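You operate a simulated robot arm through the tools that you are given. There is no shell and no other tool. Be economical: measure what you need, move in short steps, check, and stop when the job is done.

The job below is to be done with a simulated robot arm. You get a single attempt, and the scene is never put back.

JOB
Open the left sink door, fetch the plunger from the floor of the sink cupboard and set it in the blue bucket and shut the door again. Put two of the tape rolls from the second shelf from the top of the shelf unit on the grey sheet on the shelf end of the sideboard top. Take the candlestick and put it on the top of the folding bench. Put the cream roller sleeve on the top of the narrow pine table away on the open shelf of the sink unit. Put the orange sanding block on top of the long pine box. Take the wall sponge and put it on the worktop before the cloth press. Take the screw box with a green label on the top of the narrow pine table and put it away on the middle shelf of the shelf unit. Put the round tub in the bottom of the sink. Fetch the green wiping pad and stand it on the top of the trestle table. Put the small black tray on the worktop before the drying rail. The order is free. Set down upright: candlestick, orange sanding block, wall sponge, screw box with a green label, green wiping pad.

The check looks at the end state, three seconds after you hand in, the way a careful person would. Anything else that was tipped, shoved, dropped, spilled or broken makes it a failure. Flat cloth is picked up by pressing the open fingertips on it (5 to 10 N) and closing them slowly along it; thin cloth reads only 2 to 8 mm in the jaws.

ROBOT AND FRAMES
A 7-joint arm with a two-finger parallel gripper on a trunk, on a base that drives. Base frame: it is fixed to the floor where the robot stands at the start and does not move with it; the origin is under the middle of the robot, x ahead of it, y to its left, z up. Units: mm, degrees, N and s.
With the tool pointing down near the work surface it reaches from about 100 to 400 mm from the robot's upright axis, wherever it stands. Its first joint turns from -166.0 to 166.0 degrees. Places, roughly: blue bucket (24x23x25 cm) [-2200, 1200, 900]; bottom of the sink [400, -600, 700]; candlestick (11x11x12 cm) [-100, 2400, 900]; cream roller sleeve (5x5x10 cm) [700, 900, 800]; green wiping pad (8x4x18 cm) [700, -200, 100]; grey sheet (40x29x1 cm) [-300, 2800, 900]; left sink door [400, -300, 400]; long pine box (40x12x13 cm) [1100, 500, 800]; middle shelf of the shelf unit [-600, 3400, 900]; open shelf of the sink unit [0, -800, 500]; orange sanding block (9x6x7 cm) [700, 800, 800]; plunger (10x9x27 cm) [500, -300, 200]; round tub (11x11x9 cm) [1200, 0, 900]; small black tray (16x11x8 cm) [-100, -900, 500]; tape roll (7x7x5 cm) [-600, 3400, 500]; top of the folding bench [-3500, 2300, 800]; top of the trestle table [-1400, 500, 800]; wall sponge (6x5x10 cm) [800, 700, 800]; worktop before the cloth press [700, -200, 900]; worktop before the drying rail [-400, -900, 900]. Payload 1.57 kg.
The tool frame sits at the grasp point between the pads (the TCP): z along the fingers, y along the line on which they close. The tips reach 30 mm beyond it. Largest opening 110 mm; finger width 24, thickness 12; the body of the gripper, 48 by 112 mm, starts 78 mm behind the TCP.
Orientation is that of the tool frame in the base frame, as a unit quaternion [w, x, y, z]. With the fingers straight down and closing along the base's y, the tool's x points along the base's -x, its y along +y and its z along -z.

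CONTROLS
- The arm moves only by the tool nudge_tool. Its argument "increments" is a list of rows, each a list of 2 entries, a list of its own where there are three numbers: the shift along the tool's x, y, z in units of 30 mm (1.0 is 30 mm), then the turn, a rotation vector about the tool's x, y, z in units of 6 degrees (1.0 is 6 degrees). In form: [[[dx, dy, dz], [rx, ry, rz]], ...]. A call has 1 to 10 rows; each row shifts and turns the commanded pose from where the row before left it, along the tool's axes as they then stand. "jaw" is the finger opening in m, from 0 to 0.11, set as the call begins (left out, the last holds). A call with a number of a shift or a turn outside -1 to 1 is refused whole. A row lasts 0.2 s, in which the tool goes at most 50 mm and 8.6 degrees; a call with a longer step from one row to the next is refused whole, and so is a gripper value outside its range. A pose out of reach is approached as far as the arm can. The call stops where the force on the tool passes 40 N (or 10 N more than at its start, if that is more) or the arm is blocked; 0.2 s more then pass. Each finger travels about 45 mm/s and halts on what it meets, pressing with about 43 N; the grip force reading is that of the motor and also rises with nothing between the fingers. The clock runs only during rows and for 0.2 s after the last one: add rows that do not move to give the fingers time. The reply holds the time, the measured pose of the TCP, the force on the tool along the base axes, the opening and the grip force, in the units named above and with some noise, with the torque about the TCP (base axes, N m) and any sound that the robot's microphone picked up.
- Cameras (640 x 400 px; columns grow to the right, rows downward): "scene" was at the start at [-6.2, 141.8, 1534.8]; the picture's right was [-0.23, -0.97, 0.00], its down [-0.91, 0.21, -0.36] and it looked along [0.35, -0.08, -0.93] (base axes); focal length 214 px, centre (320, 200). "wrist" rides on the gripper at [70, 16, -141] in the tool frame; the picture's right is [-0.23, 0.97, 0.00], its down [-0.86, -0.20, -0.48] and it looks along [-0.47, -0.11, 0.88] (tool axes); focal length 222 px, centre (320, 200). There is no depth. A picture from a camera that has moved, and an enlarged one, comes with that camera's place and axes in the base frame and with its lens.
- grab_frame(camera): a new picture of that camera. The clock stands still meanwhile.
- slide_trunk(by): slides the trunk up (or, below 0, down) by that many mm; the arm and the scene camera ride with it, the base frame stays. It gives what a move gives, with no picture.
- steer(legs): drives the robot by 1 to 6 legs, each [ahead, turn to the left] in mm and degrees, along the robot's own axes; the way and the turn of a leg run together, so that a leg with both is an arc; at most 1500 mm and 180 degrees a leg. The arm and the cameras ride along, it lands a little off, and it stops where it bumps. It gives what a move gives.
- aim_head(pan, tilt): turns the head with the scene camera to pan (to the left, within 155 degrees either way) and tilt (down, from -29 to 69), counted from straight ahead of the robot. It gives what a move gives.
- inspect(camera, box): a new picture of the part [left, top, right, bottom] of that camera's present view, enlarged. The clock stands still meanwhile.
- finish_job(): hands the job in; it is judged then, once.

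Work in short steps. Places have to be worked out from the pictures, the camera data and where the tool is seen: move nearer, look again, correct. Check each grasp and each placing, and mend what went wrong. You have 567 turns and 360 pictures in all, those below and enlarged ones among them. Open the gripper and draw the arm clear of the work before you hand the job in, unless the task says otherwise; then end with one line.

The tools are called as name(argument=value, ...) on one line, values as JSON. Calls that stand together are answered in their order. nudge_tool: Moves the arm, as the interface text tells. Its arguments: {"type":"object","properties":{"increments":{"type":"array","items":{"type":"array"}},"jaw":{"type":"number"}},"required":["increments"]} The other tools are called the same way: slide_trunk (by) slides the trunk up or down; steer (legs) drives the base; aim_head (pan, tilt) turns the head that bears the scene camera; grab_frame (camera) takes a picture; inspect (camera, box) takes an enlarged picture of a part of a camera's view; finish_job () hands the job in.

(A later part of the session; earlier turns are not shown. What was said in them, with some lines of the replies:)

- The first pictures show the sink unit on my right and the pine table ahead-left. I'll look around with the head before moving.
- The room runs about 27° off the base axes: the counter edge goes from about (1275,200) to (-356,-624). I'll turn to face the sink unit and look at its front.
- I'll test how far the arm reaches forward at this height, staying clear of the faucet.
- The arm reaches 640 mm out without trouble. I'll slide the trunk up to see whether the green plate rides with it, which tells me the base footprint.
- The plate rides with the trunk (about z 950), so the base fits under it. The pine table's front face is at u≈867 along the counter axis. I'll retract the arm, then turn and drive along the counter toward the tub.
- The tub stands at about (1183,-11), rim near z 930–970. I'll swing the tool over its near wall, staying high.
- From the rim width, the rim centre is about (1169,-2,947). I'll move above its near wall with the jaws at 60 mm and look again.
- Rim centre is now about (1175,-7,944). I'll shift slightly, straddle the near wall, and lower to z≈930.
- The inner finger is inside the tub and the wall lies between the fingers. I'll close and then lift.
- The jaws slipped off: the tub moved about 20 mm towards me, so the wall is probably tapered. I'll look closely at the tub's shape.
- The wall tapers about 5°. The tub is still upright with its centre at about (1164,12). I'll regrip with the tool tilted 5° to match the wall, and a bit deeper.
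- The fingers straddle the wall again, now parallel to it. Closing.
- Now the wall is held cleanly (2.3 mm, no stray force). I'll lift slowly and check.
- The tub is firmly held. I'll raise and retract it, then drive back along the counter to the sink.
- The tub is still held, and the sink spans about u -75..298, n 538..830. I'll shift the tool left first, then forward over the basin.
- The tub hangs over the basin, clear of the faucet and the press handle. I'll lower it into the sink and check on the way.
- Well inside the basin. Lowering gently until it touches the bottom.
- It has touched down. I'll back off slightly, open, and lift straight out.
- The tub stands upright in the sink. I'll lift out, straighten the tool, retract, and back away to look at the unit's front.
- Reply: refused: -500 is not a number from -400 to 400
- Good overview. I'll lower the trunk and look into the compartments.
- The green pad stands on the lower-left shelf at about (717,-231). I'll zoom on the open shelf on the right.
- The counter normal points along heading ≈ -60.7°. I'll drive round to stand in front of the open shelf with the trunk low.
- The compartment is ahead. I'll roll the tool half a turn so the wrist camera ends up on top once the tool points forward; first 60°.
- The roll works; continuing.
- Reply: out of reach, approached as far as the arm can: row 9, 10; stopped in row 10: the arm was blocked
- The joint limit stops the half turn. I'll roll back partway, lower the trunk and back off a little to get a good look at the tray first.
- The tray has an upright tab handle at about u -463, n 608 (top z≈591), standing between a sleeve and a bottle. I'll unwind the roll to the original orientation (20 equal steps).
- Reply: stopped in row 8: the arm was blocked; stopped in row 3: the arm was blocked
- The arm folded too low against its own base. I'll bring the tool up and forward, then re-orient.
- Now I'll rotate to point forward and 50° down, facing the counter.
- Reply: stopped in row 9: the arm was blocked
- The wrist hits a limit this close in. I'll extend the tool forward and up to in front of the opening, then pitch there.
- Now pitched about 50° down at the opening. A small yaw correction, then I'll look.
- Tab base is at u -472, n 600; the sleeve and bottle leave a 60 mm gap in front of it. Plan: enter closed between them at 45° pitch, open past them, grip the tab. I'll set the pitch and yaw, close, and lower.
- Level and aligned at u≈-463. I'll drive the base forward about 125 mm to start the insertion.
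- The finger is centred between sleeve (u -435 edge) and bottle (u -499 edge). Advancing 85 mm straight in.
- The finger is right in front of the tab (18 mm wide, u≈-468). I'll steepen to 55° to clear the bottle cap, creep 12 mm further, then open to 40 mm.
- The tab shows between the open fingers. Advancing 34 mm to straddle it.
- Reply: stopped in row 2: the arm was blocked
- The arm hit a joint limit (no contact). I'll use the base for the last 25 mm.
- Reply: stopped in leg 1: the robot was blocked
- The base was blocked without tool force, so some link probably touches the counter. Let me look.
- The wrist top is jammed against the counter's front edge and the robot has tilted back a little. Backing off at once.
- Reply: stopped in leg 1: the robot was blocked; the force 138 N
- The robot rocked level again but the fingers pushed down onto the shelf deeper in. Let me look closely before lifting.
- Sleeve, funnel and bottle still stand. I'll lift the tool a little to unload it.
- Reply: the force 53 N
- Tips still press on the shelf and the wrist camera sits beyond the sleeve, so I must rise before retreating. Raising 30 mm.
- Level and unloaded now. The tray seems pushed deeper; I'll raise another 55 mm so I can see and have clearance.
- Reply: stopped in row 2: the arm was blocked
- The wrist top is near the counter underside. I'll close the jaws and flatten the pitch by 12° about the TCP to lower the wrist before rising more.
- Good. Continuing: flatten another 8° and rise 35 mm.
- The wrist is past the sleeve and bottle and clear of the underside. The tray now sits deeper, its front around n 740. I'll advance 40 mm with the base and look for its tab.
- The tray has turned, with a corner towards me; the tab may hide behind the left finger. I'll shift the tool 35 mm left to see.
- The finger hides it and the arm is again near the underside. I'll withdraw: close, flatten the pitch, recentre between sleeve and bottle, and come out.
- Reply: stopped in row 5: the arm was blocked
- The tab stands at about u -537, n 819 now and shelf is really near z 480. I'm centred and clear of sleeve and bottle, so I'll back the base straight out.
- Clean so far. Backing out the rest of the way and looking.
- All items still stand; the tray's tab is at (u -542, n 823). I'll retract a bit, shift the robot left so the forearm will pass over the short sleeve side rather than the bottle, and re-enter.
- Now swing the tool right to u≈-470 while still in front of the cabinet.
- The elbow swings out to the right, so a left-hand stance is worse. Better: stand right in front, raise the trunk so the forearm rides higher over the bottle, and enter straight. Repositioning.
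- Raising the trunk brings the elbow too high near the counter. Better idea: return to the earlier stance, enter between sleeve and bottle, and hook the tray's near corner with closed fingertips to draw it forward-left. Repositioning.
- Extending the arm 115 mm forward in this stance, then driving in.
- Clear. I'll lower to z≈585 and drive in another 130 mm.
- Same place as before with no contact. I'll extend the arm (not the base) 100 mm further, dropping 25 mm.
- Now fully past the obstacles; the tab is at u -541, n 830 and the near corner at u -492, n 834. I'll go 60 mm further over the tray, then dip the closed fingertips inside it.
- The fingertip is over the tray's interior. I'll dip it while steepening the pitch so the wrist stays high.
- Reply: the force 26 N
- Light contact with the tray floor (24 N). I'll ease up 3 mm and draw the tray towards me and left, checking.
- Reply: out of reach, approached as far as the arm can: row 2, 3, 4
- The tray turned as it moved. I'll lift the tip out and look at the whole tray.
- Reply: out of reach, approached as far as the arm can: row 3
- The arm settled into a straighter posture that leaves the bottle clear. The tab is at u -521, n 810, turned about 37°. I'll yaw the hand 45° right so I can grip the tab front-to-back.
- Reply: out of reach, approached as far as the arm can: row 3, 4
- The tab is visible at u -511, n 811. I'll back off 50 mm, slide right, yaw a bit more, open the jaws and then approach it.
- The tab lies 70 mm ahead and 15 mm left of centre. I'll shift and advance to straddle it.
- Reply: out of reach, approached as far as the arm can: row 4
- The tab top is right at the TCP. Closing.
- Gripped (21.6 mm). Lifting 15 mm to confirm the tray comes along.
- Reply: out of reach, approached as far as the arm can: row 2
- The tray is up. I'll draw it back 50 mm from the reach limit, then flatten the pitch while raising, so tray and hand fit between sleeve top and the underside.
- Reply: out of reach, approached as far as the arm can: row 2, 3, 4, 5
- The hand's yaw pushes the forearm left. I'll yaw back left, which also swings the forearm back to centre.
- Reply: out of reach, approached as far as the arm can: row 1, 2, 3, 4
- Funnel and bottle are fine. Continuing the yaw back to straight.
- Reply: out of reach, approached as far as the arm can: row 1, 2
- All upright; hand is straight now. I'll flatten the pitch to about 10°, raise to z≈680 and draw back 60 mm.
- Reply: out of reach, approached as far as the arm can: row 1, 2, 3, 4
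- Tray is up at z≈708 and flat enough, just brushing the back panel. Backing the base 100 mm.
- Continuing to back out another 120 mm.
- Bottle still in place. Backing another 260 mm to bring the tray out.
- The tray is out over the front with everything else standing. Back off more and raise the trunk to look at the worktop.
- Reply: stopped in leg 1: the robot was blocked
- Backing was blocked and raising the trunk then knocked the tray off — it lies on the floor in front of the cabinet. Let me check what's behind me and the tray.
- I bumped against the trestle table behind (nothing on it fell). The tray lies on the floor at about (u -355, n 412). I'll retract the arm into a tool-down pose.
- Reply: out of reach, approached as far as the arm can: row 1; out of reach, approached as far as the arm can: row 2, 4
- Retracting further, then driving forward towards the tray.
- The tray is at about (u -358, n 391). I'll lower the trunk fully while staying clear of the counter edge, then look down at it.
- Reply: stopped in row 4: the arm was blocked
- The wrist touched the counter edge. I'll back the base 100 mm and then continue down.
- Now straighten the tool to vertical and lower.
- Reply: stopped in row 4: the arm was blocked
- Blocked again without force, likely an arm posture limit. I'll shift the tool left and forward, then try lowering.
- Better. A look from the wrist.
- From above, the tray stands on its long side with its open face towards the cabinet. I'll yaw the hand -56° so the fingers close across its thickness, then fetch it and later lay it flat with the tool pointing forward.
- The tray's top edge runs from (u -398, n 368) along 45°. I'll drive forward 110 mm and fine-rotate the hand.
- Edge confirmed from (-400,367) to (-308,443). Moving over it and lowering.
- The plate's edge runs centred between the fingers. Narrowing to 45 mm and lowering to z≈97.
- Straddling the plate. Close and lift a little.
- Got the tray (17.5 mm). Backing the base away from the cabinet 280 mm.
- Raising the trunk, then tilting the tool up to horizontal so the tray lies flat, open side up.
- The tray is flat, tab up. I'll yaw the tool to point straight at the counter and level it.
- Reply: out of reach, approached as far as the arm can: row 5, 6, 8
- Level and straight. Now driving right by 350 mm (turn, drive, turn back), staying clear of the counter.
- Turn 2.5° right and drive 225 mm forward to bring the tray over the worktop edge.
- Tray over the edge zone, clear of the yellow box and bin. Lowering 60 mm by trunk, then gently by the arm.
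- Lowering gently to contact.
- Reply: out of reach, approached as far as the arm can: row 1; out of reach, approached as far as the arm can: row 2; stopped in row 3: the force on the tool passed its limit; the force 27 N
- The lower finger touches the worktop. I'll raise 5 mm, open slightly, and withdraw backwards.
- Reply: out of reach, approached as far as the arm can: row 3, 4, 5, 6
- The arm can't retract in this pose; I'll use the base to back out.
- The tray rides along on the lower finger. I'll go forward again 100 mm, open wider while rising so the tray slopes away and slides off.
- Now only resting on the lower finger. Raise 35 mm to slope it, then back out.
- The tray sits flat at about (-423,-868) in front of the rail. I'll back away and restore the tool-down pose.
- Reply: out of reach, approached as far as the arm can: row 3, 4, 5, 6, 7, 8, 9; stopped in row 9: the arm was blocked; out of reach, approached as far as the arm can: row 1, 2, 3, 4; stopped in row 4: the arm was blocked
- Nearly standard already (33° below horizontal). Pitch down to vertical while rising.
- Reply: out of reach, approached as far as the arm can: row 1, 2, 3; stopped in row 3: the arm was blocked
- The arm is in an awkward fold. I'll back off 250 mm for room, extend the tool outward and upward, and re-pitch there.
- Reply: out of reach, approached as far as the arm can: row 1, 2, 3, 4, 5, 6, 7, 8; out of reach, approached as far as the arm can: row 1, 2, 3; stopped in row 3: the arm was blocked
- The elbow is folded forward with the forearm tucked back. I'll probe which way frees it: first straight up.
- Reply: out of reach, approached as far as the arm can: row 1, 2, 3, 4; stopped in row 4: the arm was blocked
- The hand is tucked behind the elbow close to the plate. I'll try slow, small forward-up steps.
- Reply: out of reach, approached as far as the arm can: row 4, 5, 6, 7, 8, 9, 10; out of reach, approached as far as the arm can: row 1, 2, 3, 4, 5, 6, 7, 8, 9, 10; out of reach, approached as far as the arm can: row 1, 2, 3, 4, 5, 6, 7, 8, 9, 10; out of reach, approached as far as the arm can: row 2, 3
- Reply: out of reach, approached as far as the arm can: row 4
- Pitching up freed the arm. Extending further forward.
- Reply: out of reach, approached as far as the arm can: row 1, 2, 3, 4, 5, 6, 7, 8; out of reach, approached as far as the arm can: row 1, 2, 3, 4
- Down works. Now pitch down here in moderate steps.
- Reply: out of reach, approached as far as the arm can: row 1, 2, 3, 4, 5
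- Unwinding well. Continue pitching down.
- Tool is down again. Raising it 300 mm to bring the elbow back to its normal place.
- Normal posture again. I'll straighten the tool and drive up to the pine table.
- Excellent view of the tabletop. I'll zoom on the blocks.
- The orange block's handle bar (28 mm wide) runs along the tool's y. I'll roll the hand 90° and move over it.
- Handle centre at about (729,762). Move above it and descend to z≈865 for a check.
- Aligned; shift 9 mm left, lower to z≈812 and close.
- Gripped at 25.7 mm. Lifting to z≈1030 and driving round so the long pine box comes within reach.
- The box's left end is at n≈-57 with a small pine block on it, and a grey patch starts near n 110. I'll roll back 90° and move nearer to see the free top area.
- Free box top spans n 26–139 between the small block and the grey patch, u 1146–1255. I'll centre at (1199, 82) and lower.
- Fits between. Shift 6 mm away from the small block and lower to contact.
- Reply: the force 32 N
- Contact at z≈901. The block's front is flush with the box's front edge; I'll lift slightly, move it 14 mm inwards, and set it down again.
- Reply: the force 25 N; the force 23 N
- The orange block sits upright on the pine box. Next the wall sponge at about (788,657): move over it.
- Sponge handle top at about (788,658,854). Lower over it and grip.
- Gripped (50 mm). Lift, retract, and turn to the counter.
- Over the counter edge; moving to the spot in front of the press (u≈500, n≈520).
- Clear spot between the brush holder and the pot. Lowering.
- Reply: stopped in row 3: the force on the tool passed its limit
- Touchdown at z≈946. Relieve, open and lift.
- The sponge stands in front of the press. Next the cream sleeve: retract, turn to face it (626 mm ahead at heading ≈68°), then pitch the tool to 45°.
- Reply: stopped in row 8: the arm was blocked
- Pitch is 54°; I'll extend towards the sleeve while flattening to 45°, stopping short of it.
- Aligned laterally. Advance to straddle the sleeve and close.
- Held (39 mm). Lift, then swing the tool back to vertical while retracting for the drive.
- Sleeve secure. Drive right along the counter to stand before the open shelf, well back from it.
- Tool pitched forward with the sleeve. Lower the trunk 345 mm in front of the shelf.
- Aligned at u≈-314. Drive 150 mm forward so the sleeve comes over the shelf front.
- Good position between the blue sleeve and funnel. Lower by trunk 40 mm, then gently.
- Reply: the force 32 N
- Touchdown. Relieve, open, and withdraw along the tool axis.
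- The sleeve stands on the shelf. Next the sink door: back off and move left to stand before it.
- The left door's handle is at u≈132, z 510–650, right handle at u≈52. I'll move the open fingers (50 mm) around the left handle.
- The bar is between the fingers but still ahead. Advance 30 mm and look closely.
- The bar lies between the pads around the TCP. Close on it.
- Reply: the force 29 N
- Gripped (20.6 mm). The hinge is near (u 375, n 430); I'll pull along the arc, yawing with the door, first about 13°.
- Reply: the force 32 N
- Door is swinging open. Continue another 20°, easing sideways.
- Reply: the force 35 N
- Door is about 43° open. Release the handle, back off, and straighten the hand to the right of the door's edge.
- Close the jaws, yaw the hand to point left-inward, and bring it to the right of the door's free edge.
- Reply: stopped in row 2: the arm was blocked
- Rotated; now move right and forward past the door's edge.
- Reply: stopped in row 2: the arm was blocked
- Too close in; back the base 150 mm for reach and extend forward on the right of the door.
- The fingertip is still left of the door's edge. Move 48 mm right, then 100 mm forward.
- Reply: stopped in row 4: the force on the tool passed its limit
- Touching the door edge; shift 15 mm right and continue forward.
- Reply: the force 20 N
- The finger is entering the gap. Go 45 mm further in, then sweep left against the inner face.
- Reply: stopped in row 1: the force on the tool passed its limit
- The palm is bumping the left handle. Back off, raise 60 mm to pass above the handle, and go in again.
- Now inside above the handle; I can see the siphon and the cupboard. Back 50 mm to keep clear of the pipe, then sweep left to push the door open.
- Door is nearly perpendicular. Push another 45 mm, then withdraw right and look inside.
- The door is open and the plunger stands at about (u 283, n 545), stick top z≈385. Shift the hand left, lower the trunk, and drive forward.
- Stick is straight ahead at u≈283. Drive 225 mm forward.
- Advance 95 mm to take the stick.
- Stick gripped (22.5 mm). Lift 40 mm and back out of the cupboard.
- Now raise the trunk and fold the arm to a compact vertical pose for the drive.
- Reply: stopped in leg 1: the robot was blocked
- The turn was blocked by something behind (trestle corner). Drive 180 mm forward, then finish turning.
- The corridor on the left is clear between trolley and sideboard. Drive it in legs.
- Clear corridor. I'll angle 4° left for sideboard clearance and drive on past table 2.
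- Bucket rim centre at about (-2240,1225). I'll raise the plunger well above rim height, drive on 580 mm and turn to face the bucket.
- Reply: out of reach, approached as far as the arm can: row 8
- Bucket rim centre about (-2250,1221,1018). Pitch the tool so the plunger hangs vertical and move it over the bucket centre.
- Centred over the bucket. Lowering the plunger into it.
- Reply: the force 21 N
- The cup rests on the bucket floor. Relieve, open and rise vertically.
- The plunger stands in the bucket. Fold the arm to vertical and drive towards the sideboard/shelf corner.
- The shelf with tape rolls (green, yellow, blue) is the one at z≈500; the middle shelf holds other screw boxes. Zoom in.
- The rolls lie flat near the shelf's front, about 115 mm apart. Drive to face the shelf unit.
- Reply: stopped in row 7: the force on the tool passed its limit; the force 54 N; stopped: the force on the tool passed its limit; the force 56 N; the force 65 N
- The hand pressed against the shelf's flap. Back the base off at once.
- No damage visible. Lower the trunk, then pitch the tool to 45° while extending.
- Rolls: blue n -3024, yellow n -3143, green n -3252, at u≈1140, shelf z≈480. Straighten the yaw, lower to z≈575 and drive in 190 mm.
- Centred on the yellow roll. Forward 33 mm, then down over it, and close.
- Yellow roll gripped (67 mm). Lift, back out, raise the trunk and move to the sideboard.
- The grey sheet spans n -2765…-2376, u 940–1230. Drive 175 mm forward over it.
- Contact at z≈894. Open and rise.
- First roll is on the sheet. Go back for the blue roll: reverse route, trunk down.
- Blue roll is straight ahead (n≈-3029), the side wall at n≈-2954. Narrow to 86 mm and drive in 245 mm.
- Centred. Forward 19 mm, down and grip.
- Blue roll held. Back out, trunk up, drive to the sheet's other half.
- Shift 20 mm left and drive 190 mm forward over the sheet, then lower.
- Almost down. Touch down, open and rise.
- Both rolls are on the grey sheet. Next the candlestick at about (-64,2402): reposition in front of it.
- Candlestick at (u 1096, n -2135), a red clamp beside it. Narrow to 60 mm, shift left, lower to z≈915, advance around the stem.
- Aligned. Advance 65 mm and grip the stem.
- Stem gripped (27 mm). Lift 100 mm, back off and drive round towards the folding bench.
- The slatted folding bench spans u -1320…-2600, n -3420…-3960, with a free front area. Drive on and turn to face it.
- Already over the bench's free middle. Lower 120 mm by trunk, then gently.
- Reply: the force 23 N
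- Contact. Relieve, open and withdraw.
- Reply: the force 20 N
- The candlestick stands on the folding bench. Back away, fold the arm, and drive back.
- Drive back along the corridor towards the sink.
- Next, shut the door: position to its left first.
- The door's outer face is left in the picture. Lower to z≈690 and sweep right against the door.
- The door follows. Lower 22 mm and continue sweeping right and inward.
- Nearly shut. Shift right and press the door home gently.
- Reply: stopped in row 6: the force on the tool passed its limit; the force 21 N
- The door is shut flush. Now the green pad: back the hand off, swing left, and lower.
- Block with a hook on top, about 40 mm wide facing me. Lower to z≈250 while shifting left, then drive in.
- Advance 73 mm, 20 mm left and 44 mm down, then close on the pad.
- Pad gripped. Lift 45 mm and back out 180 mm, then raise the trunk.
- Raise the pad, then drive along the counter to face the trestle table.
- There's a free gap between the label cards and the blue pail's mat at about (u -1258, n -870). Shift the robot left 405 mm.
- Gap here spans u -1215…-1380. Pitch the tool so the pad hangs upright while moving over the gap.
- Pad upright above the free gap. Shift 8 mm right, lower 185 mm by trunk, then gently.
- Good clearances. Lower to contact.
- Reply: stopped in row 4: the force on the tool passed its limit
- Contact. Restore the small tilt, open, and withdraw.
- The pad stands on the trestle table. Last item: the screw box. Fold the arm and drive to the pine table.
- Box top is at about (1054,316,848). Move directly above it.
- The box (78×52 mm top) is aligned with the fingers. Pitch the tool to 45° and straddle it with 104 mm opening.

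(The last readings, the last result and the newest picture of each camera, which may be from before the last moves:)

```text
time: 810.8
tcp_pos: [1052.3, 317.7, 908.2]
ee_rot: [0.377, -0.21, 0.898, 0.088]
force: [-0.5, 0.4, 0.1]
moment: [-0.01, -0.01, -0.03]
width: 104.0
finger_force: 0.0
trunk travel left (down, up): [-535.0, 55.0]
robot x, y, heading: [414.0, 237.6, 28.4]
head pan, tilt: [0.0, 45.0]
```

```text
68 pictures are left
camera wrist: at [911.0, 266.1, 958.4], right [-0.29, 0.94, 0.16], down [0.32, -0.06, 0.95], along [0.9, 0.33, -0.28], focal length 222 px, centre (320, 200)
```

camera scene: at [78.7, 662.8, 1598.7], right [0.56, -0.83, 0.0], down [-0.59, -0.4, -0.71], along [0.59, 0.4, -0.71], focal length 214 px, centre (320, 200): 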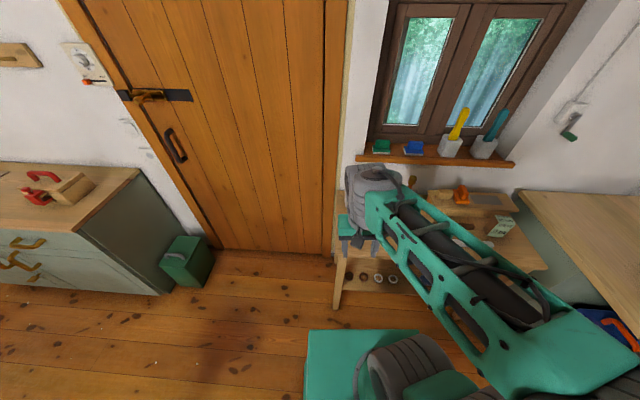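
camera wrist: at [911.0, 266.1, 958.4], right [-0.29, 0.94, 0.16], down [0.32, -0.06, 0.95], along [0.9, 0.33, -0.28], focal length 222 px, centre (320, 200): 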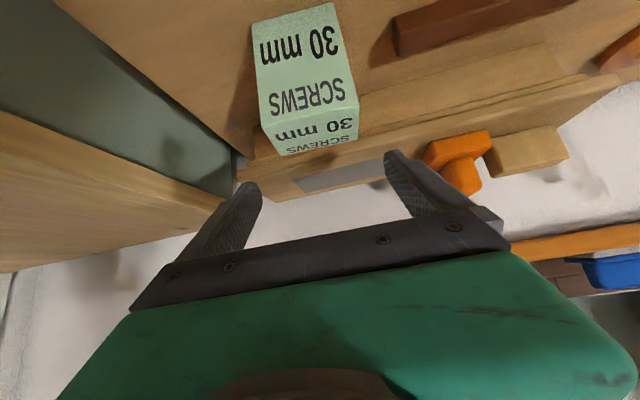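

Box top is z≈863, centre (1050,319): aligned. Descend to z≈825 and close.

nudge_tool(increments=[[[0.65, 0.05, 0.65], [0, 0, 0]], [[0.65, 0, 0.65], [0, 0, 0]], [[0.65, 0, 0.65], [0, 0, 0]]])

nudge_tool(increments=[[[0, 0, 0], [0, 0, 0]], [[0, 0, 0], [0, 0, 0]], [[0, 0, 0], [0, 0, 0]], [[0, 0, 0], [0, 0, 0]]], jaw=0.05)

grab_frame(camera="wrist")

```text
time: 811.6
tcp_pos: [1055.0, 319.0, 825.8]
ee_rot: [0.378, -0.21, 0.898, 0.087]
force: [0.4, -0.7, -0.4]
moment: [-0.01, 0.03, 0.02]
width: 104.0
finger_force: 0.1
trunk travel left (down, up): [-535.0, 55.0]
robot x, y, heading: [415.4, 237.7, 28.4]
head pan, tilt: [0.0, 45.0]
```

```text
time: 812.6
tcp_pos: [1054.2, 319.2, 826.4]
ee_rot: [0.377, -0.21, 0.898, 0.089]
force: [-1.9, 0.0, 0.7]
moment: [0.01, 0.01, 0.0]
width: 69.9
finger_force: 31.5
trunk travel left (down, up): [-535.0, 55.0]
robot x, y, heading: [412.4, 238.3, 28.5]
head pan, tilt: [0.0, 45.0]
```

```text
67 pictures are left
camera wrist: at [912.3, 266.6, 876.5], right [-0.29, 0.94, 0.16], down [0.32, -0.06, 0.95], along [0.9, 0.33, -0.28], focal length 222 px, centre (320, 200)
```

wrist: 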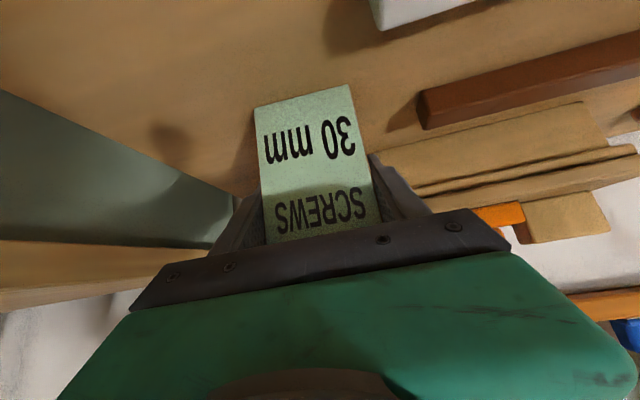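

Gripped (70 mm). Lift to z≈1030, back away and drive the corridor towards the shelf unit.

nudge_tool(increments=[[[-0.5, 0, -0.5], [0, 0, 0]], [[-0.7, 0, -0.7], [0, 0, 0]], [[-0.7, 0, -0.7], [0, 0, 0]], [[-0.7, 0, -0.7], [0, 0, 0]], [[-0.7, 0, -0.7], [0, 0, 0]], [[-0.7, 0, -0.7], [0, 0, 0]], [[-0.7, 0, -0.7], [0, 0, 0]]])

steer(legs=[[-250, 0], [0, 63.6], [555, 0], [0, 23], [800, 0], [0, 5]])

aim_head(pan=0, tilt=35)

grab_frame(camera="scene")

```text
time: 814.2
tcp_pos: [1049.7, 319.1, 1025.0]
ee_rot: [0.376, -0.209, 0.898, 0.087]
force: [0.8, -0.1, -1.5]
moment: [-0.03, -0.01, 0.0]
width: 69.8
finger_force: 42.8
trunk travel left (down, up): [-535.0, 55.0]
robot x, y, heading: [415.0, 236.6, 28.5]
head pan, tilt: [0.0, 45.0]
```

```text
time: 827.2
tcp_pos: [-237.6, 2043.8, 1025.8]
ee_rot: [-0.201, 0.787, -0.481, -0.33]
force: [0.6, -0.5, -2.1]
moment: [0.02, 0.02, 0.0]
width: 69.6
finger_force: 42.9
trunk travel left (down, up): [-535.0, 55.0]
robot x, y, heading: [-151.7, 1406.5, 118.9]
head pan, tilt: [0.0, 45.0]
```

```text
time: 827.9
tcp_pos: [-238.1, 2044.3, 1024.2]
ee_rot: [-0.202, 0.786, -0.483, -0.329]
force: [0.2, 0.2, -1.6]
moment: [-0.03, 0.01, -0.03]
width: 69.9
finger_force: 42.5
trunk travel left (down, up): [-535.0, 55.0]
robot x, y, heading: [-148.9, 1405.2, 119.2]
head pan, tilt: [0.0, 35.0]
```

```text
66 pictures are left
camera scene: at [-297.3, 1358.1, 1613.5], right [0.87, 0.49, 0.0], down [0.28, -0.5, -0.82], along [-0.4, 0.72, -0.57], focal length 214 px, centre (320, 200)
```

scene: 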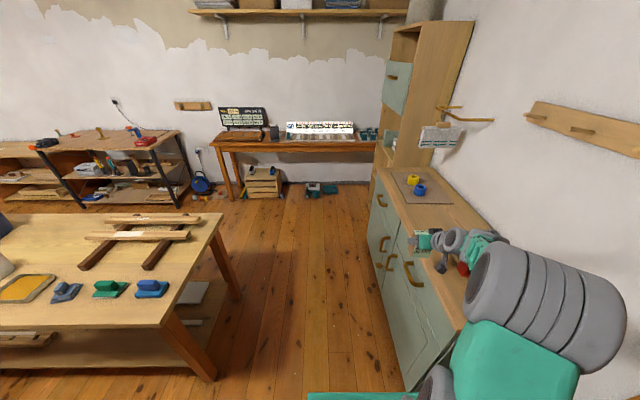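

The hand is close to the sideboard on the right; I'll veer left while driving on.

steer(legs=[[0, 14], [800, 0], [0, -10], [850, 0]])

grab_frame(camera="scene")

```text
time: 837.8
tcp_pos: [-1285.2, 3320.9, 1025.2]
ee_rot: [-0.189, 0.804, -0.452, -0.337]
force: [0.4, 0.3, -2.0]
moment: [-0.04, -0.02, 0.02]
width: 69.8
finger_force: 42.7
trunk travel left (down, up): [-535.0, 55.0]
robot x, y, heading: [-1151.1, 2693.0, 123.1]
head pan, tilt: [0.0, 35.0]
```

```text
65 pictures are left
camera scene: at [-1295.7, 2633.4, 1613.5], right [0.84, 0.55, 0.0], down [0.31, -0.48, -0.82], along [-0.45, 0.68, -0.57], focal length 214 px, centre (320, 200)
```

scene: 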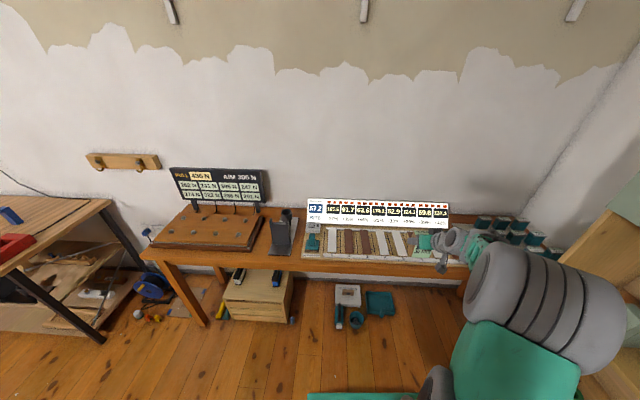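

Before turning to the shelf I'll move 170 mm away from it, then face it.

steer(legs=[[0, 86], [190, 0], [0, -90], [0, -90]])

aim_head(pan=20, tilt=30)

grab_frame(camera="scene")

inspect(camera="scene", box=[220, 80, 440, 260])

```text
time: 850.6
tcp_pos: [-682.0, 2694.5, 1023.9]
ee_rot: [0.376, -0.216, 0.896, 0.091]
force: [-0.7, 0.3, -2.2]
moment: [-0.02, -0.01, 0.0]
width: 69.4
finger_force: 43.1
trunk travel left (down, up): [-535.0, 55.0]
robot x, y, heading: [-1316.6, 2608.7, 29.0]
head pan, tilt: [0.0, 35.0]
```

```text
time: 851.4
tcp_pos: [-681.2, 2695.2, 1024.4]
ee_rot: [0.376, -0.216, 0.897, 0.09]
force: [-0.1, 0.5, -2.6]
moment: [0.0, 0.0, 0.05]
width: 69.4
finger_force: 43.2
trunk travel left (down, up): [-535.0, 55.0]
robot x, y, heading: [-1318.8, 2604.5, 28.8]
head pan, tilt: [20.0, 30.0]
```

```text
64 pictures are left
camera scene: at [-1386.0, 2778.1, 1621.3], right [0.76, -0.65, 0.0], down [-0.33, -0.38, -0.87], along [0.57, 0.66, -0.5], focal length 214 px, centre (320, 200)
```

scene: 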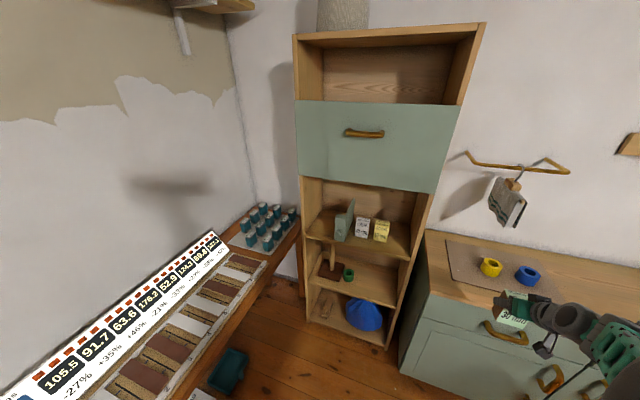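

```text
2.22 times, centred on (330, 170) of scene
camera zoom: at [-1386.0, 2778.1, 1621.3], right [0.76, -0.65, 0.0], down [-0.33, -0.38, -0.87], along [0.57, 0.66, -0.5], focal length 477 px, centre (298, 267)
```

zoom: 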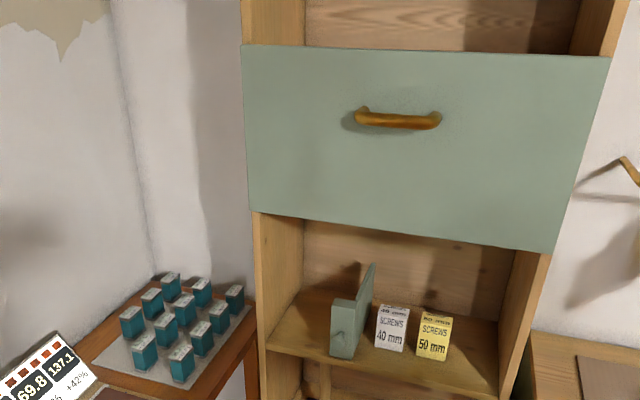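

The left gap on the middle shelf (n -3460…-3320) is widest. I'll swing the hand to the left side, then reverse the robot to n≈-3250 and face the shelf.

nudge_tool(increments=[[[0, 1, 0], [0, 0, 0]], [[0, 1, 0], [0, 0, 0]], [[0, 1, 0], [0, 0, 0]], [[0, 1, 0], [0, 0, 0]], [[0, 1, 0], [0, 0, 0]], [[0, 1, 0], [0, 0, 0]], [[0, 1, 0], [0, 0, 0]], [[0, 1, 0], [0, 0, 0]], [[0, 1, 0], [0, 0, 0]], [[0, 1, 0], [0, 0, 0]]])

steer(legs=[[0, -89.5], [-330, 0], [0, 90]])

aim_head(pan=10, tilt=30)

grab_frame(camera="scene")

grab_frame(camera="wrist")

```text
time: 853.6
tcp_pos: [-818.1, 2962.1, 1024.6]
ee_rot: [0.377, -0.215, 0.896, 0.09]
force: [-0.5, -0.3, -0.9]
moment: [0.0, 0.04, -0.03]
width: 69.9
finger_force: 42.9
trunk travel left (down, up): [-535.0, 55.0]
robot x, y, heading: [-1315.6, 2600.4, 29.3]
head pan, tilt: [20.0, 30.0]
```

```text
time: 863.4
tcp_pos: [-992.1, 3254.5, 1024.2]
ee_rot: [0.375, -0.224, 0.895, 0.093]
force: [0.4, 0.1, -2.4]
moment: [0.0, -0.01, 0.02]
width: 69.8
finger_force: 43.1
trunk travel left (down, up): [-535.0, 55.0]
robot x, y, heading: [-1485.3, 2886.3, 30.0]
head pan, tilt: [20.0, 30.0]
```

```text
time: 864.1
tcp_pos: [-991.9, 3254.6, 1024.8]
ee_rot: [0.375, -0.224, 0.895, 0.094]
force: [0.3, 0.4, -2.5]
moment: [-0.01, -0.02, -0.02]
width: 69.9
finger_force: 42.6
trunk travel left (down, up): [-535.0, 55.0]
robot x, y, heading: [-1481.3, 2889.9, 30.3]
head pan, tilt: [10.0, 30.0]
```

```text
62 pictures are left
camera scene: at [-1545.3, 3051.7, 1621.3], right [0.65, -0.76, 0.0], down [-0.38, -0.32, -0.87], along [0.66, 0.56, -0.5], focal length 214 px, centre (320, 200)
```

scene: 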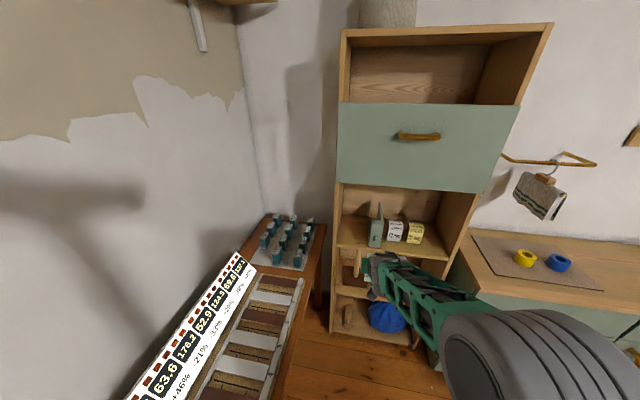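

```text
61 pictures are left
camera wrist: at [-1131.6, 3198.4, 1074.7], right [-0.32, 0.93, 0.16], down [0.32, -0.05, 0.95], along [0.89, 0.35, -0.28], focal length 222 px, centre (320, 200)
```

wrist: 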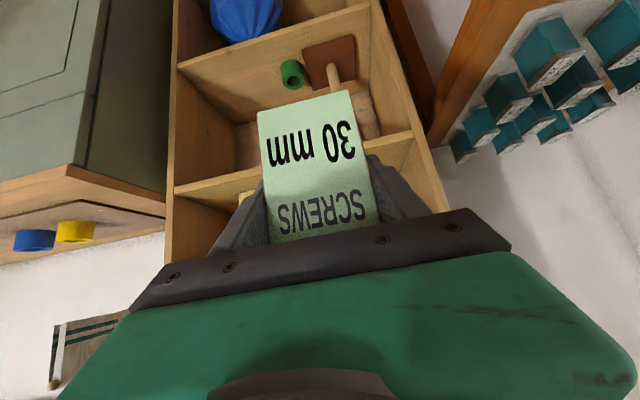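

Gap centre is n≈-3393; shelf z≈863. Shift left 63 mm, lower to z≈962, and drive in 200 mm first.

nudge_tool(increments=[[[0.5, 0.7, 0.5], [0, 0, 0]], [[0.5, 0.7, 0.5], [0, 0, 0]], [[0.46, 0.7, 0.46], [0, 0, 0]]])

steer(legs=[[195, 0]])

grab_frame(camera="wrist")

inspect(camera="scene", box=[300, 120, 460, 300])

```text
time: 864.9
tcp_pos: [-1021.8, 3311.5, 964.9]
ee_rot: [0.376, -0.224, 0.894, 0.094]
force: [-0.4, -0.5, -1.6]
moment: [-0.04, 0.0, 0.02]
width: 69.7
finger_force: 43.2
trunk travel left (down, up): [-535.0, 55.0]
robot x, y, heading: [-1485.0, 2892.6, 30.0]
head pan, tilt: [10.0, 30.0]
```

```text
time: 866.5
tcp_pos: [-858.3, 3405.1, 964.1]
ee_rot: [0.375, -0.224, 0.895, 0.094]
force: [-0.5, 0.4, -2.4]
moment: [-0.01, 0.0, 0.0]
width: 69.8
finger_force: 43.1
trunk travel left (down, up): [-535.0, 55.0]
robot x, y, heading: [-1319.1, 2984.8, 30.0]
head pan, tilt: [10.0, 30.0]
```

```text
60 pictures are left
camera wrist: at [-997.6, 3348.5, 1014.6], right [-0.32, 0.93, 0.16], down [0.32, -0.05, 0.95], along [0.89, 0.35, -0.28], focal length 222 px, centre (320, 200)
```

wrist: 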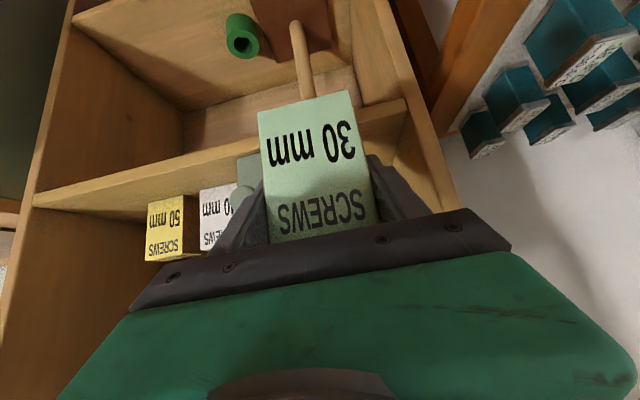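

```text
2.22 times, centred on (380, 210) of scene
camera zoom: at [-1380.8, 3147.3, 1621.2], right [0.64, -0.76, 0.0], down [-0.38, -0.32, -0.87], along [0.66, 0.56, -0.5], focal length 477 px, centre (187, 178)
```

zoom: 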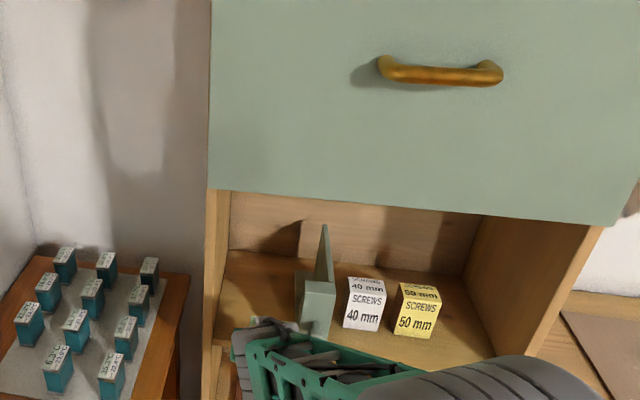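

Clear on both sides. Drive in the remaining 125 mm.

steer(legs=[[70, 0]])

grab_frame(camera="wrist")

```text
time: 867.5
tcp_pos: [-798.7, 3441.7, 963.5]
ee_rot: [0.374, -0.223, 0.895, 0.093]
force: [0.2, -0.1, -1.8]
moment: [0.01, 0.02, -0.01]
width: 69.7
finger_force: 42.9
trunk travel left (down, up): [-535.0, 55.0]
robot x, y, heading: [-1262.8, 3021.7, 30.2]
head pan, tilt: [10.0, 30.0]
```

```text
58 pictures are left
camera wrist: at [-937.7, 3383.4, 1014.4], right [-0.32, 0.93, 0.16], down [0.32, -0.05, 0.95], along [0.89, 0.35, -0.28], focal length 222 px, centre (320, 200)
```

wrist: 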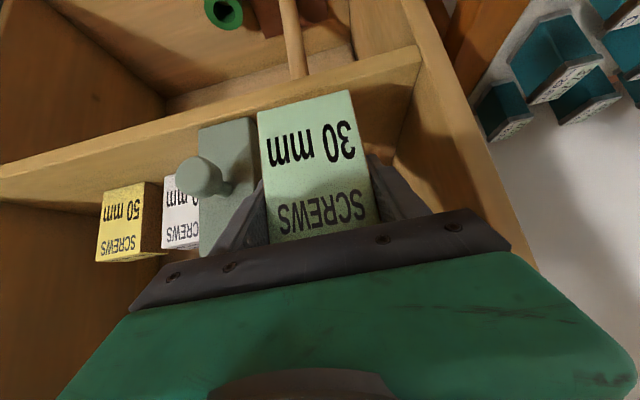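

The clamp's edge is about 15 mm from the right finger. Shift 12 mm left, then drive the last 58 mm.

nudge_tool(increments=[[[0, 0.42, 0], [0, 0, 0]]])

steer(legs=[[58, 0]])

grab_frame(camera="wrist")

```text
time: 867.9
tcp_pos: [-805.6, 3450.6, 963.8]
ee_rot: [0.375, -0.223, 0.895, 0.093]
force: [-0.5, -0.2, -2.8]
moment: [-0.02, -0.01, 0.01]
width: 69.5
finger_force: 43.1
trunk travel left (down, up): [-535.0, 55.0]
robot x, y, heading: [-1262.0, 3017.1, 30.3]
head pan, tilt: [10.0, 30.0]
```

```text
time: 868.9
tcp_pos: [-755.6, 3480.7, 963.0]
ee_rot: [0.375, -0.224, 0.895, 0.093]
force: [-0.6, -0.4, -2.0]
moment: [-0.06, 0.0, 0.01]
width: 69.7
finger_force: 43.2
trunk travel left (down, up): [-535.0, 55.0]
robot x, y, heading: [-1210.8, 3049.9, 30.3]
head pan, tilt: [10.0, 30.0]
```

```text
57 pictures are left
camera wrist: at [-894.3, 3424.0, 1014.3], right [-0.32, 0.93, 0.16], down [0.32, -0.05, 0.95], along [0.89, 0.35, -0.28], focal length 222 px, centre (320, 200)
```

wrist: 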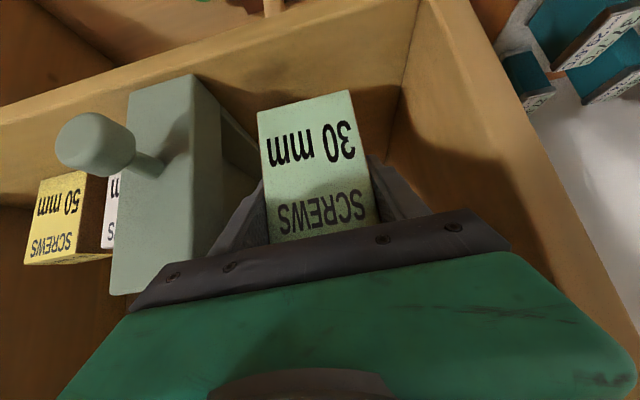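

Inside with clearance. Lower to contact.

nudge_tool(increments=[[[0.2, 0, 0.2], [0, 0, 0]], [[0.15, 0, 0.15], [0, 0, 0]], [[0.1, 0, 0.1], [0, 0, 0]], [[0.1, 0, 0.1], [0, 0, 0]], [[0.1, 0, 0.1], [0, 0, 0]], [[0.1, 0, 0.1], [0, 0, 0]], [[0.1, 0, 0.1], [0, 0, 0]]])

grab_frame(camera="wrist")

```text
time: 870.5
tcp_pos: [-755.7, 3481.6, 927.5]
ee_rot: [0.375, -0.224, 0.895, 0.094]
force: [-0.4, 0.2, -0.9]
moment: [-0.02, 0.01, -0.01]
width: 69.6
finger_force: 42.8
trunk travel left (down, up): [-535.0, 55.0]
robot x, y, heading: [-1209.3, 3047.6, 30.0]
head pan, tilt: [10.0, 30.0]
```

```text
56 pictures are left
camera wrist: at [-894.0, 3424.1, 977.9], right [-0.32, 0.93, 0.16], down [0.32, -0.05, 0.95], along [0.89, 0.35, -0.28], focal length 222 px, centre (320, 200)
```

wrist: 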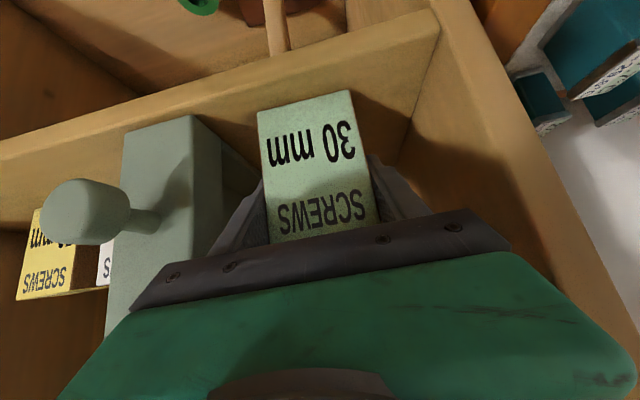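

nudge_tool(increments=[[[0.1, 0, 0.1], [0, 0, 0]], [[0.1, 0, 0.1], [0, 0, 0]], [[0.1, 0, 0.1], [0, 0, 0]], [[0.1, 0, 0.1], [0, 0, 0]], [[0.1, 0, 0.1], [0, 0, 0]], [[0.1, 0, 0.1], [0, 0, 0]], [[0.1, 0, 0.1], [0, 0, 0]]])

```text
time: 871.3
tcp_pos: [-749.1, 3484.8, 925.7]
ee_rot: [0.386, -0.22, 0.89, 0.099]
force: [4.8, 2.0, 9.2]
moment: [-0.29, -0.28, 0.16]
width: 69.7
finger_force: 42.9
trunk travel left (down, up): [-535.0, 55.0]
robot x, y, heading: [-1209.4, 3050.9, 30.0]
head pan, tilt: [10.0, 30.0]
stopped in row 4: the force on the tool passed its limit (the readings are from after the stop); the commanded pose is now the measured one
```

Touchdown. Restore the slight tilt, then open and withdraw along the tool axis.

nudge_tool(increments=[[[-0.06, 0, -0.06], [0, 0.22, 0]], [[0, 0, 0], [0, 0, 0]]])

nudge_tool(increments=[[[0, 0, 0], [0, 0, 0]], [[0, 0, 0], [0, 0, 0]], [[0, 0, 0], [0, 0, 0]], [[-0.1, 0, -0.3], [0, 0, 0]], [[-0.1, 0, -0.5], [0, 0, 0]], [[0, 0, -0.6], [0, 0, 0]]], jaw=0.085)

grab_frame(camera="wrist")

```text
time: 871.9
tcp_pos: [-750.3, 3484.7, 926.0]
ee_rot: [0.373, -0.221, 0.896, 0.095]
force: [4.4, 2.0, 9.5]
moment: [0.16, -0.67, 0.07]
width: 69.4
finger_force: 43.5
trunk travel left (down, up): [-535.0, 55.0]
robot x, y, heading: [-1212.7, 3049.4, 29.9]
head pan, tilt: [10.0, 30.0]
```

```text
time: 873.3
tcp_pos: [-773.9, 3470.7, 958.1]
ee_rot: [0.372, -0.223, 0.896, 0.094]
force: [0.4, 0.3, -0.6]
moment: [-0.02, 0.01, 0.01]
width: 85.0
finger_force: 0.0
trunk travel left (down, up): [-535.0, 55.0]
robot x, y, heading: [-1209.5, 3046.9, 30.3]
head pan, tilt: [10.0, 30.0]
```

```text
55 pictures are left
camera wrist: at [-912.8, 3413.6, 1009.8], right [-0.31, 0.93, 0.16], down [0.33, -0.05, 0.94], along [0.89, 0.35, -0.29], focal length 222 px, centre (320, 200)
```

wrist: 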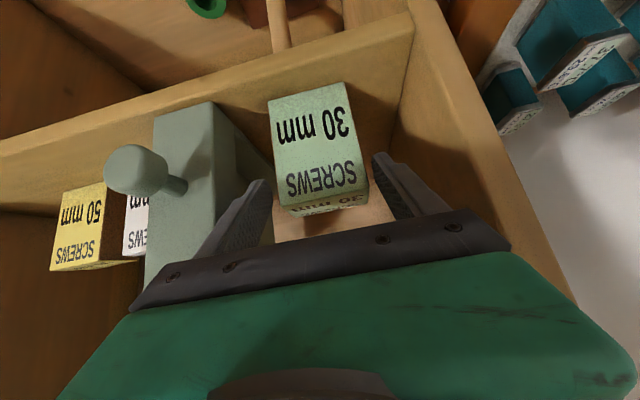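

The screw box stands on the middle shelf. Back the base straight out.

steer(legs=[[-280, 0]])

grab_frame(camera="scene")

```text
time: 875.3
tcp_pos: [-1022.2, 3326.7, 959.0]
ee_rot: [0.372, -0.223, 0.896, 0.095]
force: [0.9, -0.6, 0.9]
moment: [0.0, 0.0, -0.01]
width: 85.1
finger_force: 0.0
trunk travel left (down, up): [-535.0, 55.0]
robot x, y, heading: [-1457.2, 2903.5, 30.4]
head pan, tilt: [10.0, 30.0]
```

```text
54 pictures are left
camera scene: at [-1519.9, 3066.1, 1621.3], right [0.65, -0.76, 0.0], down [-0.38, -0.32, -0.87], along [0.66, 0.56, -0.5], focal length 214 px, centre (320, 200)
```

scene: 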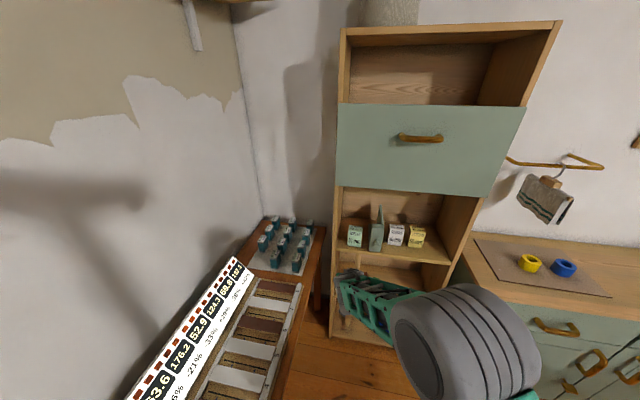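

Everything is placed, the sink door is shut, the gripper is open and the arm stands clear of the work, so I'm handing the job in.

finish_job()

```text
The job is handed in.
```

I handed the job in with every item put where you asked and the left sink door shut. Not everything went cleanly: the black tray fell on the floor once before I picked it up and set it down, and I also bumped the trestle table, the front of the shelf unit and the underside of the counter. None of the pictures I took showed anything knocked over, but I did not go back at the end to check every placement.
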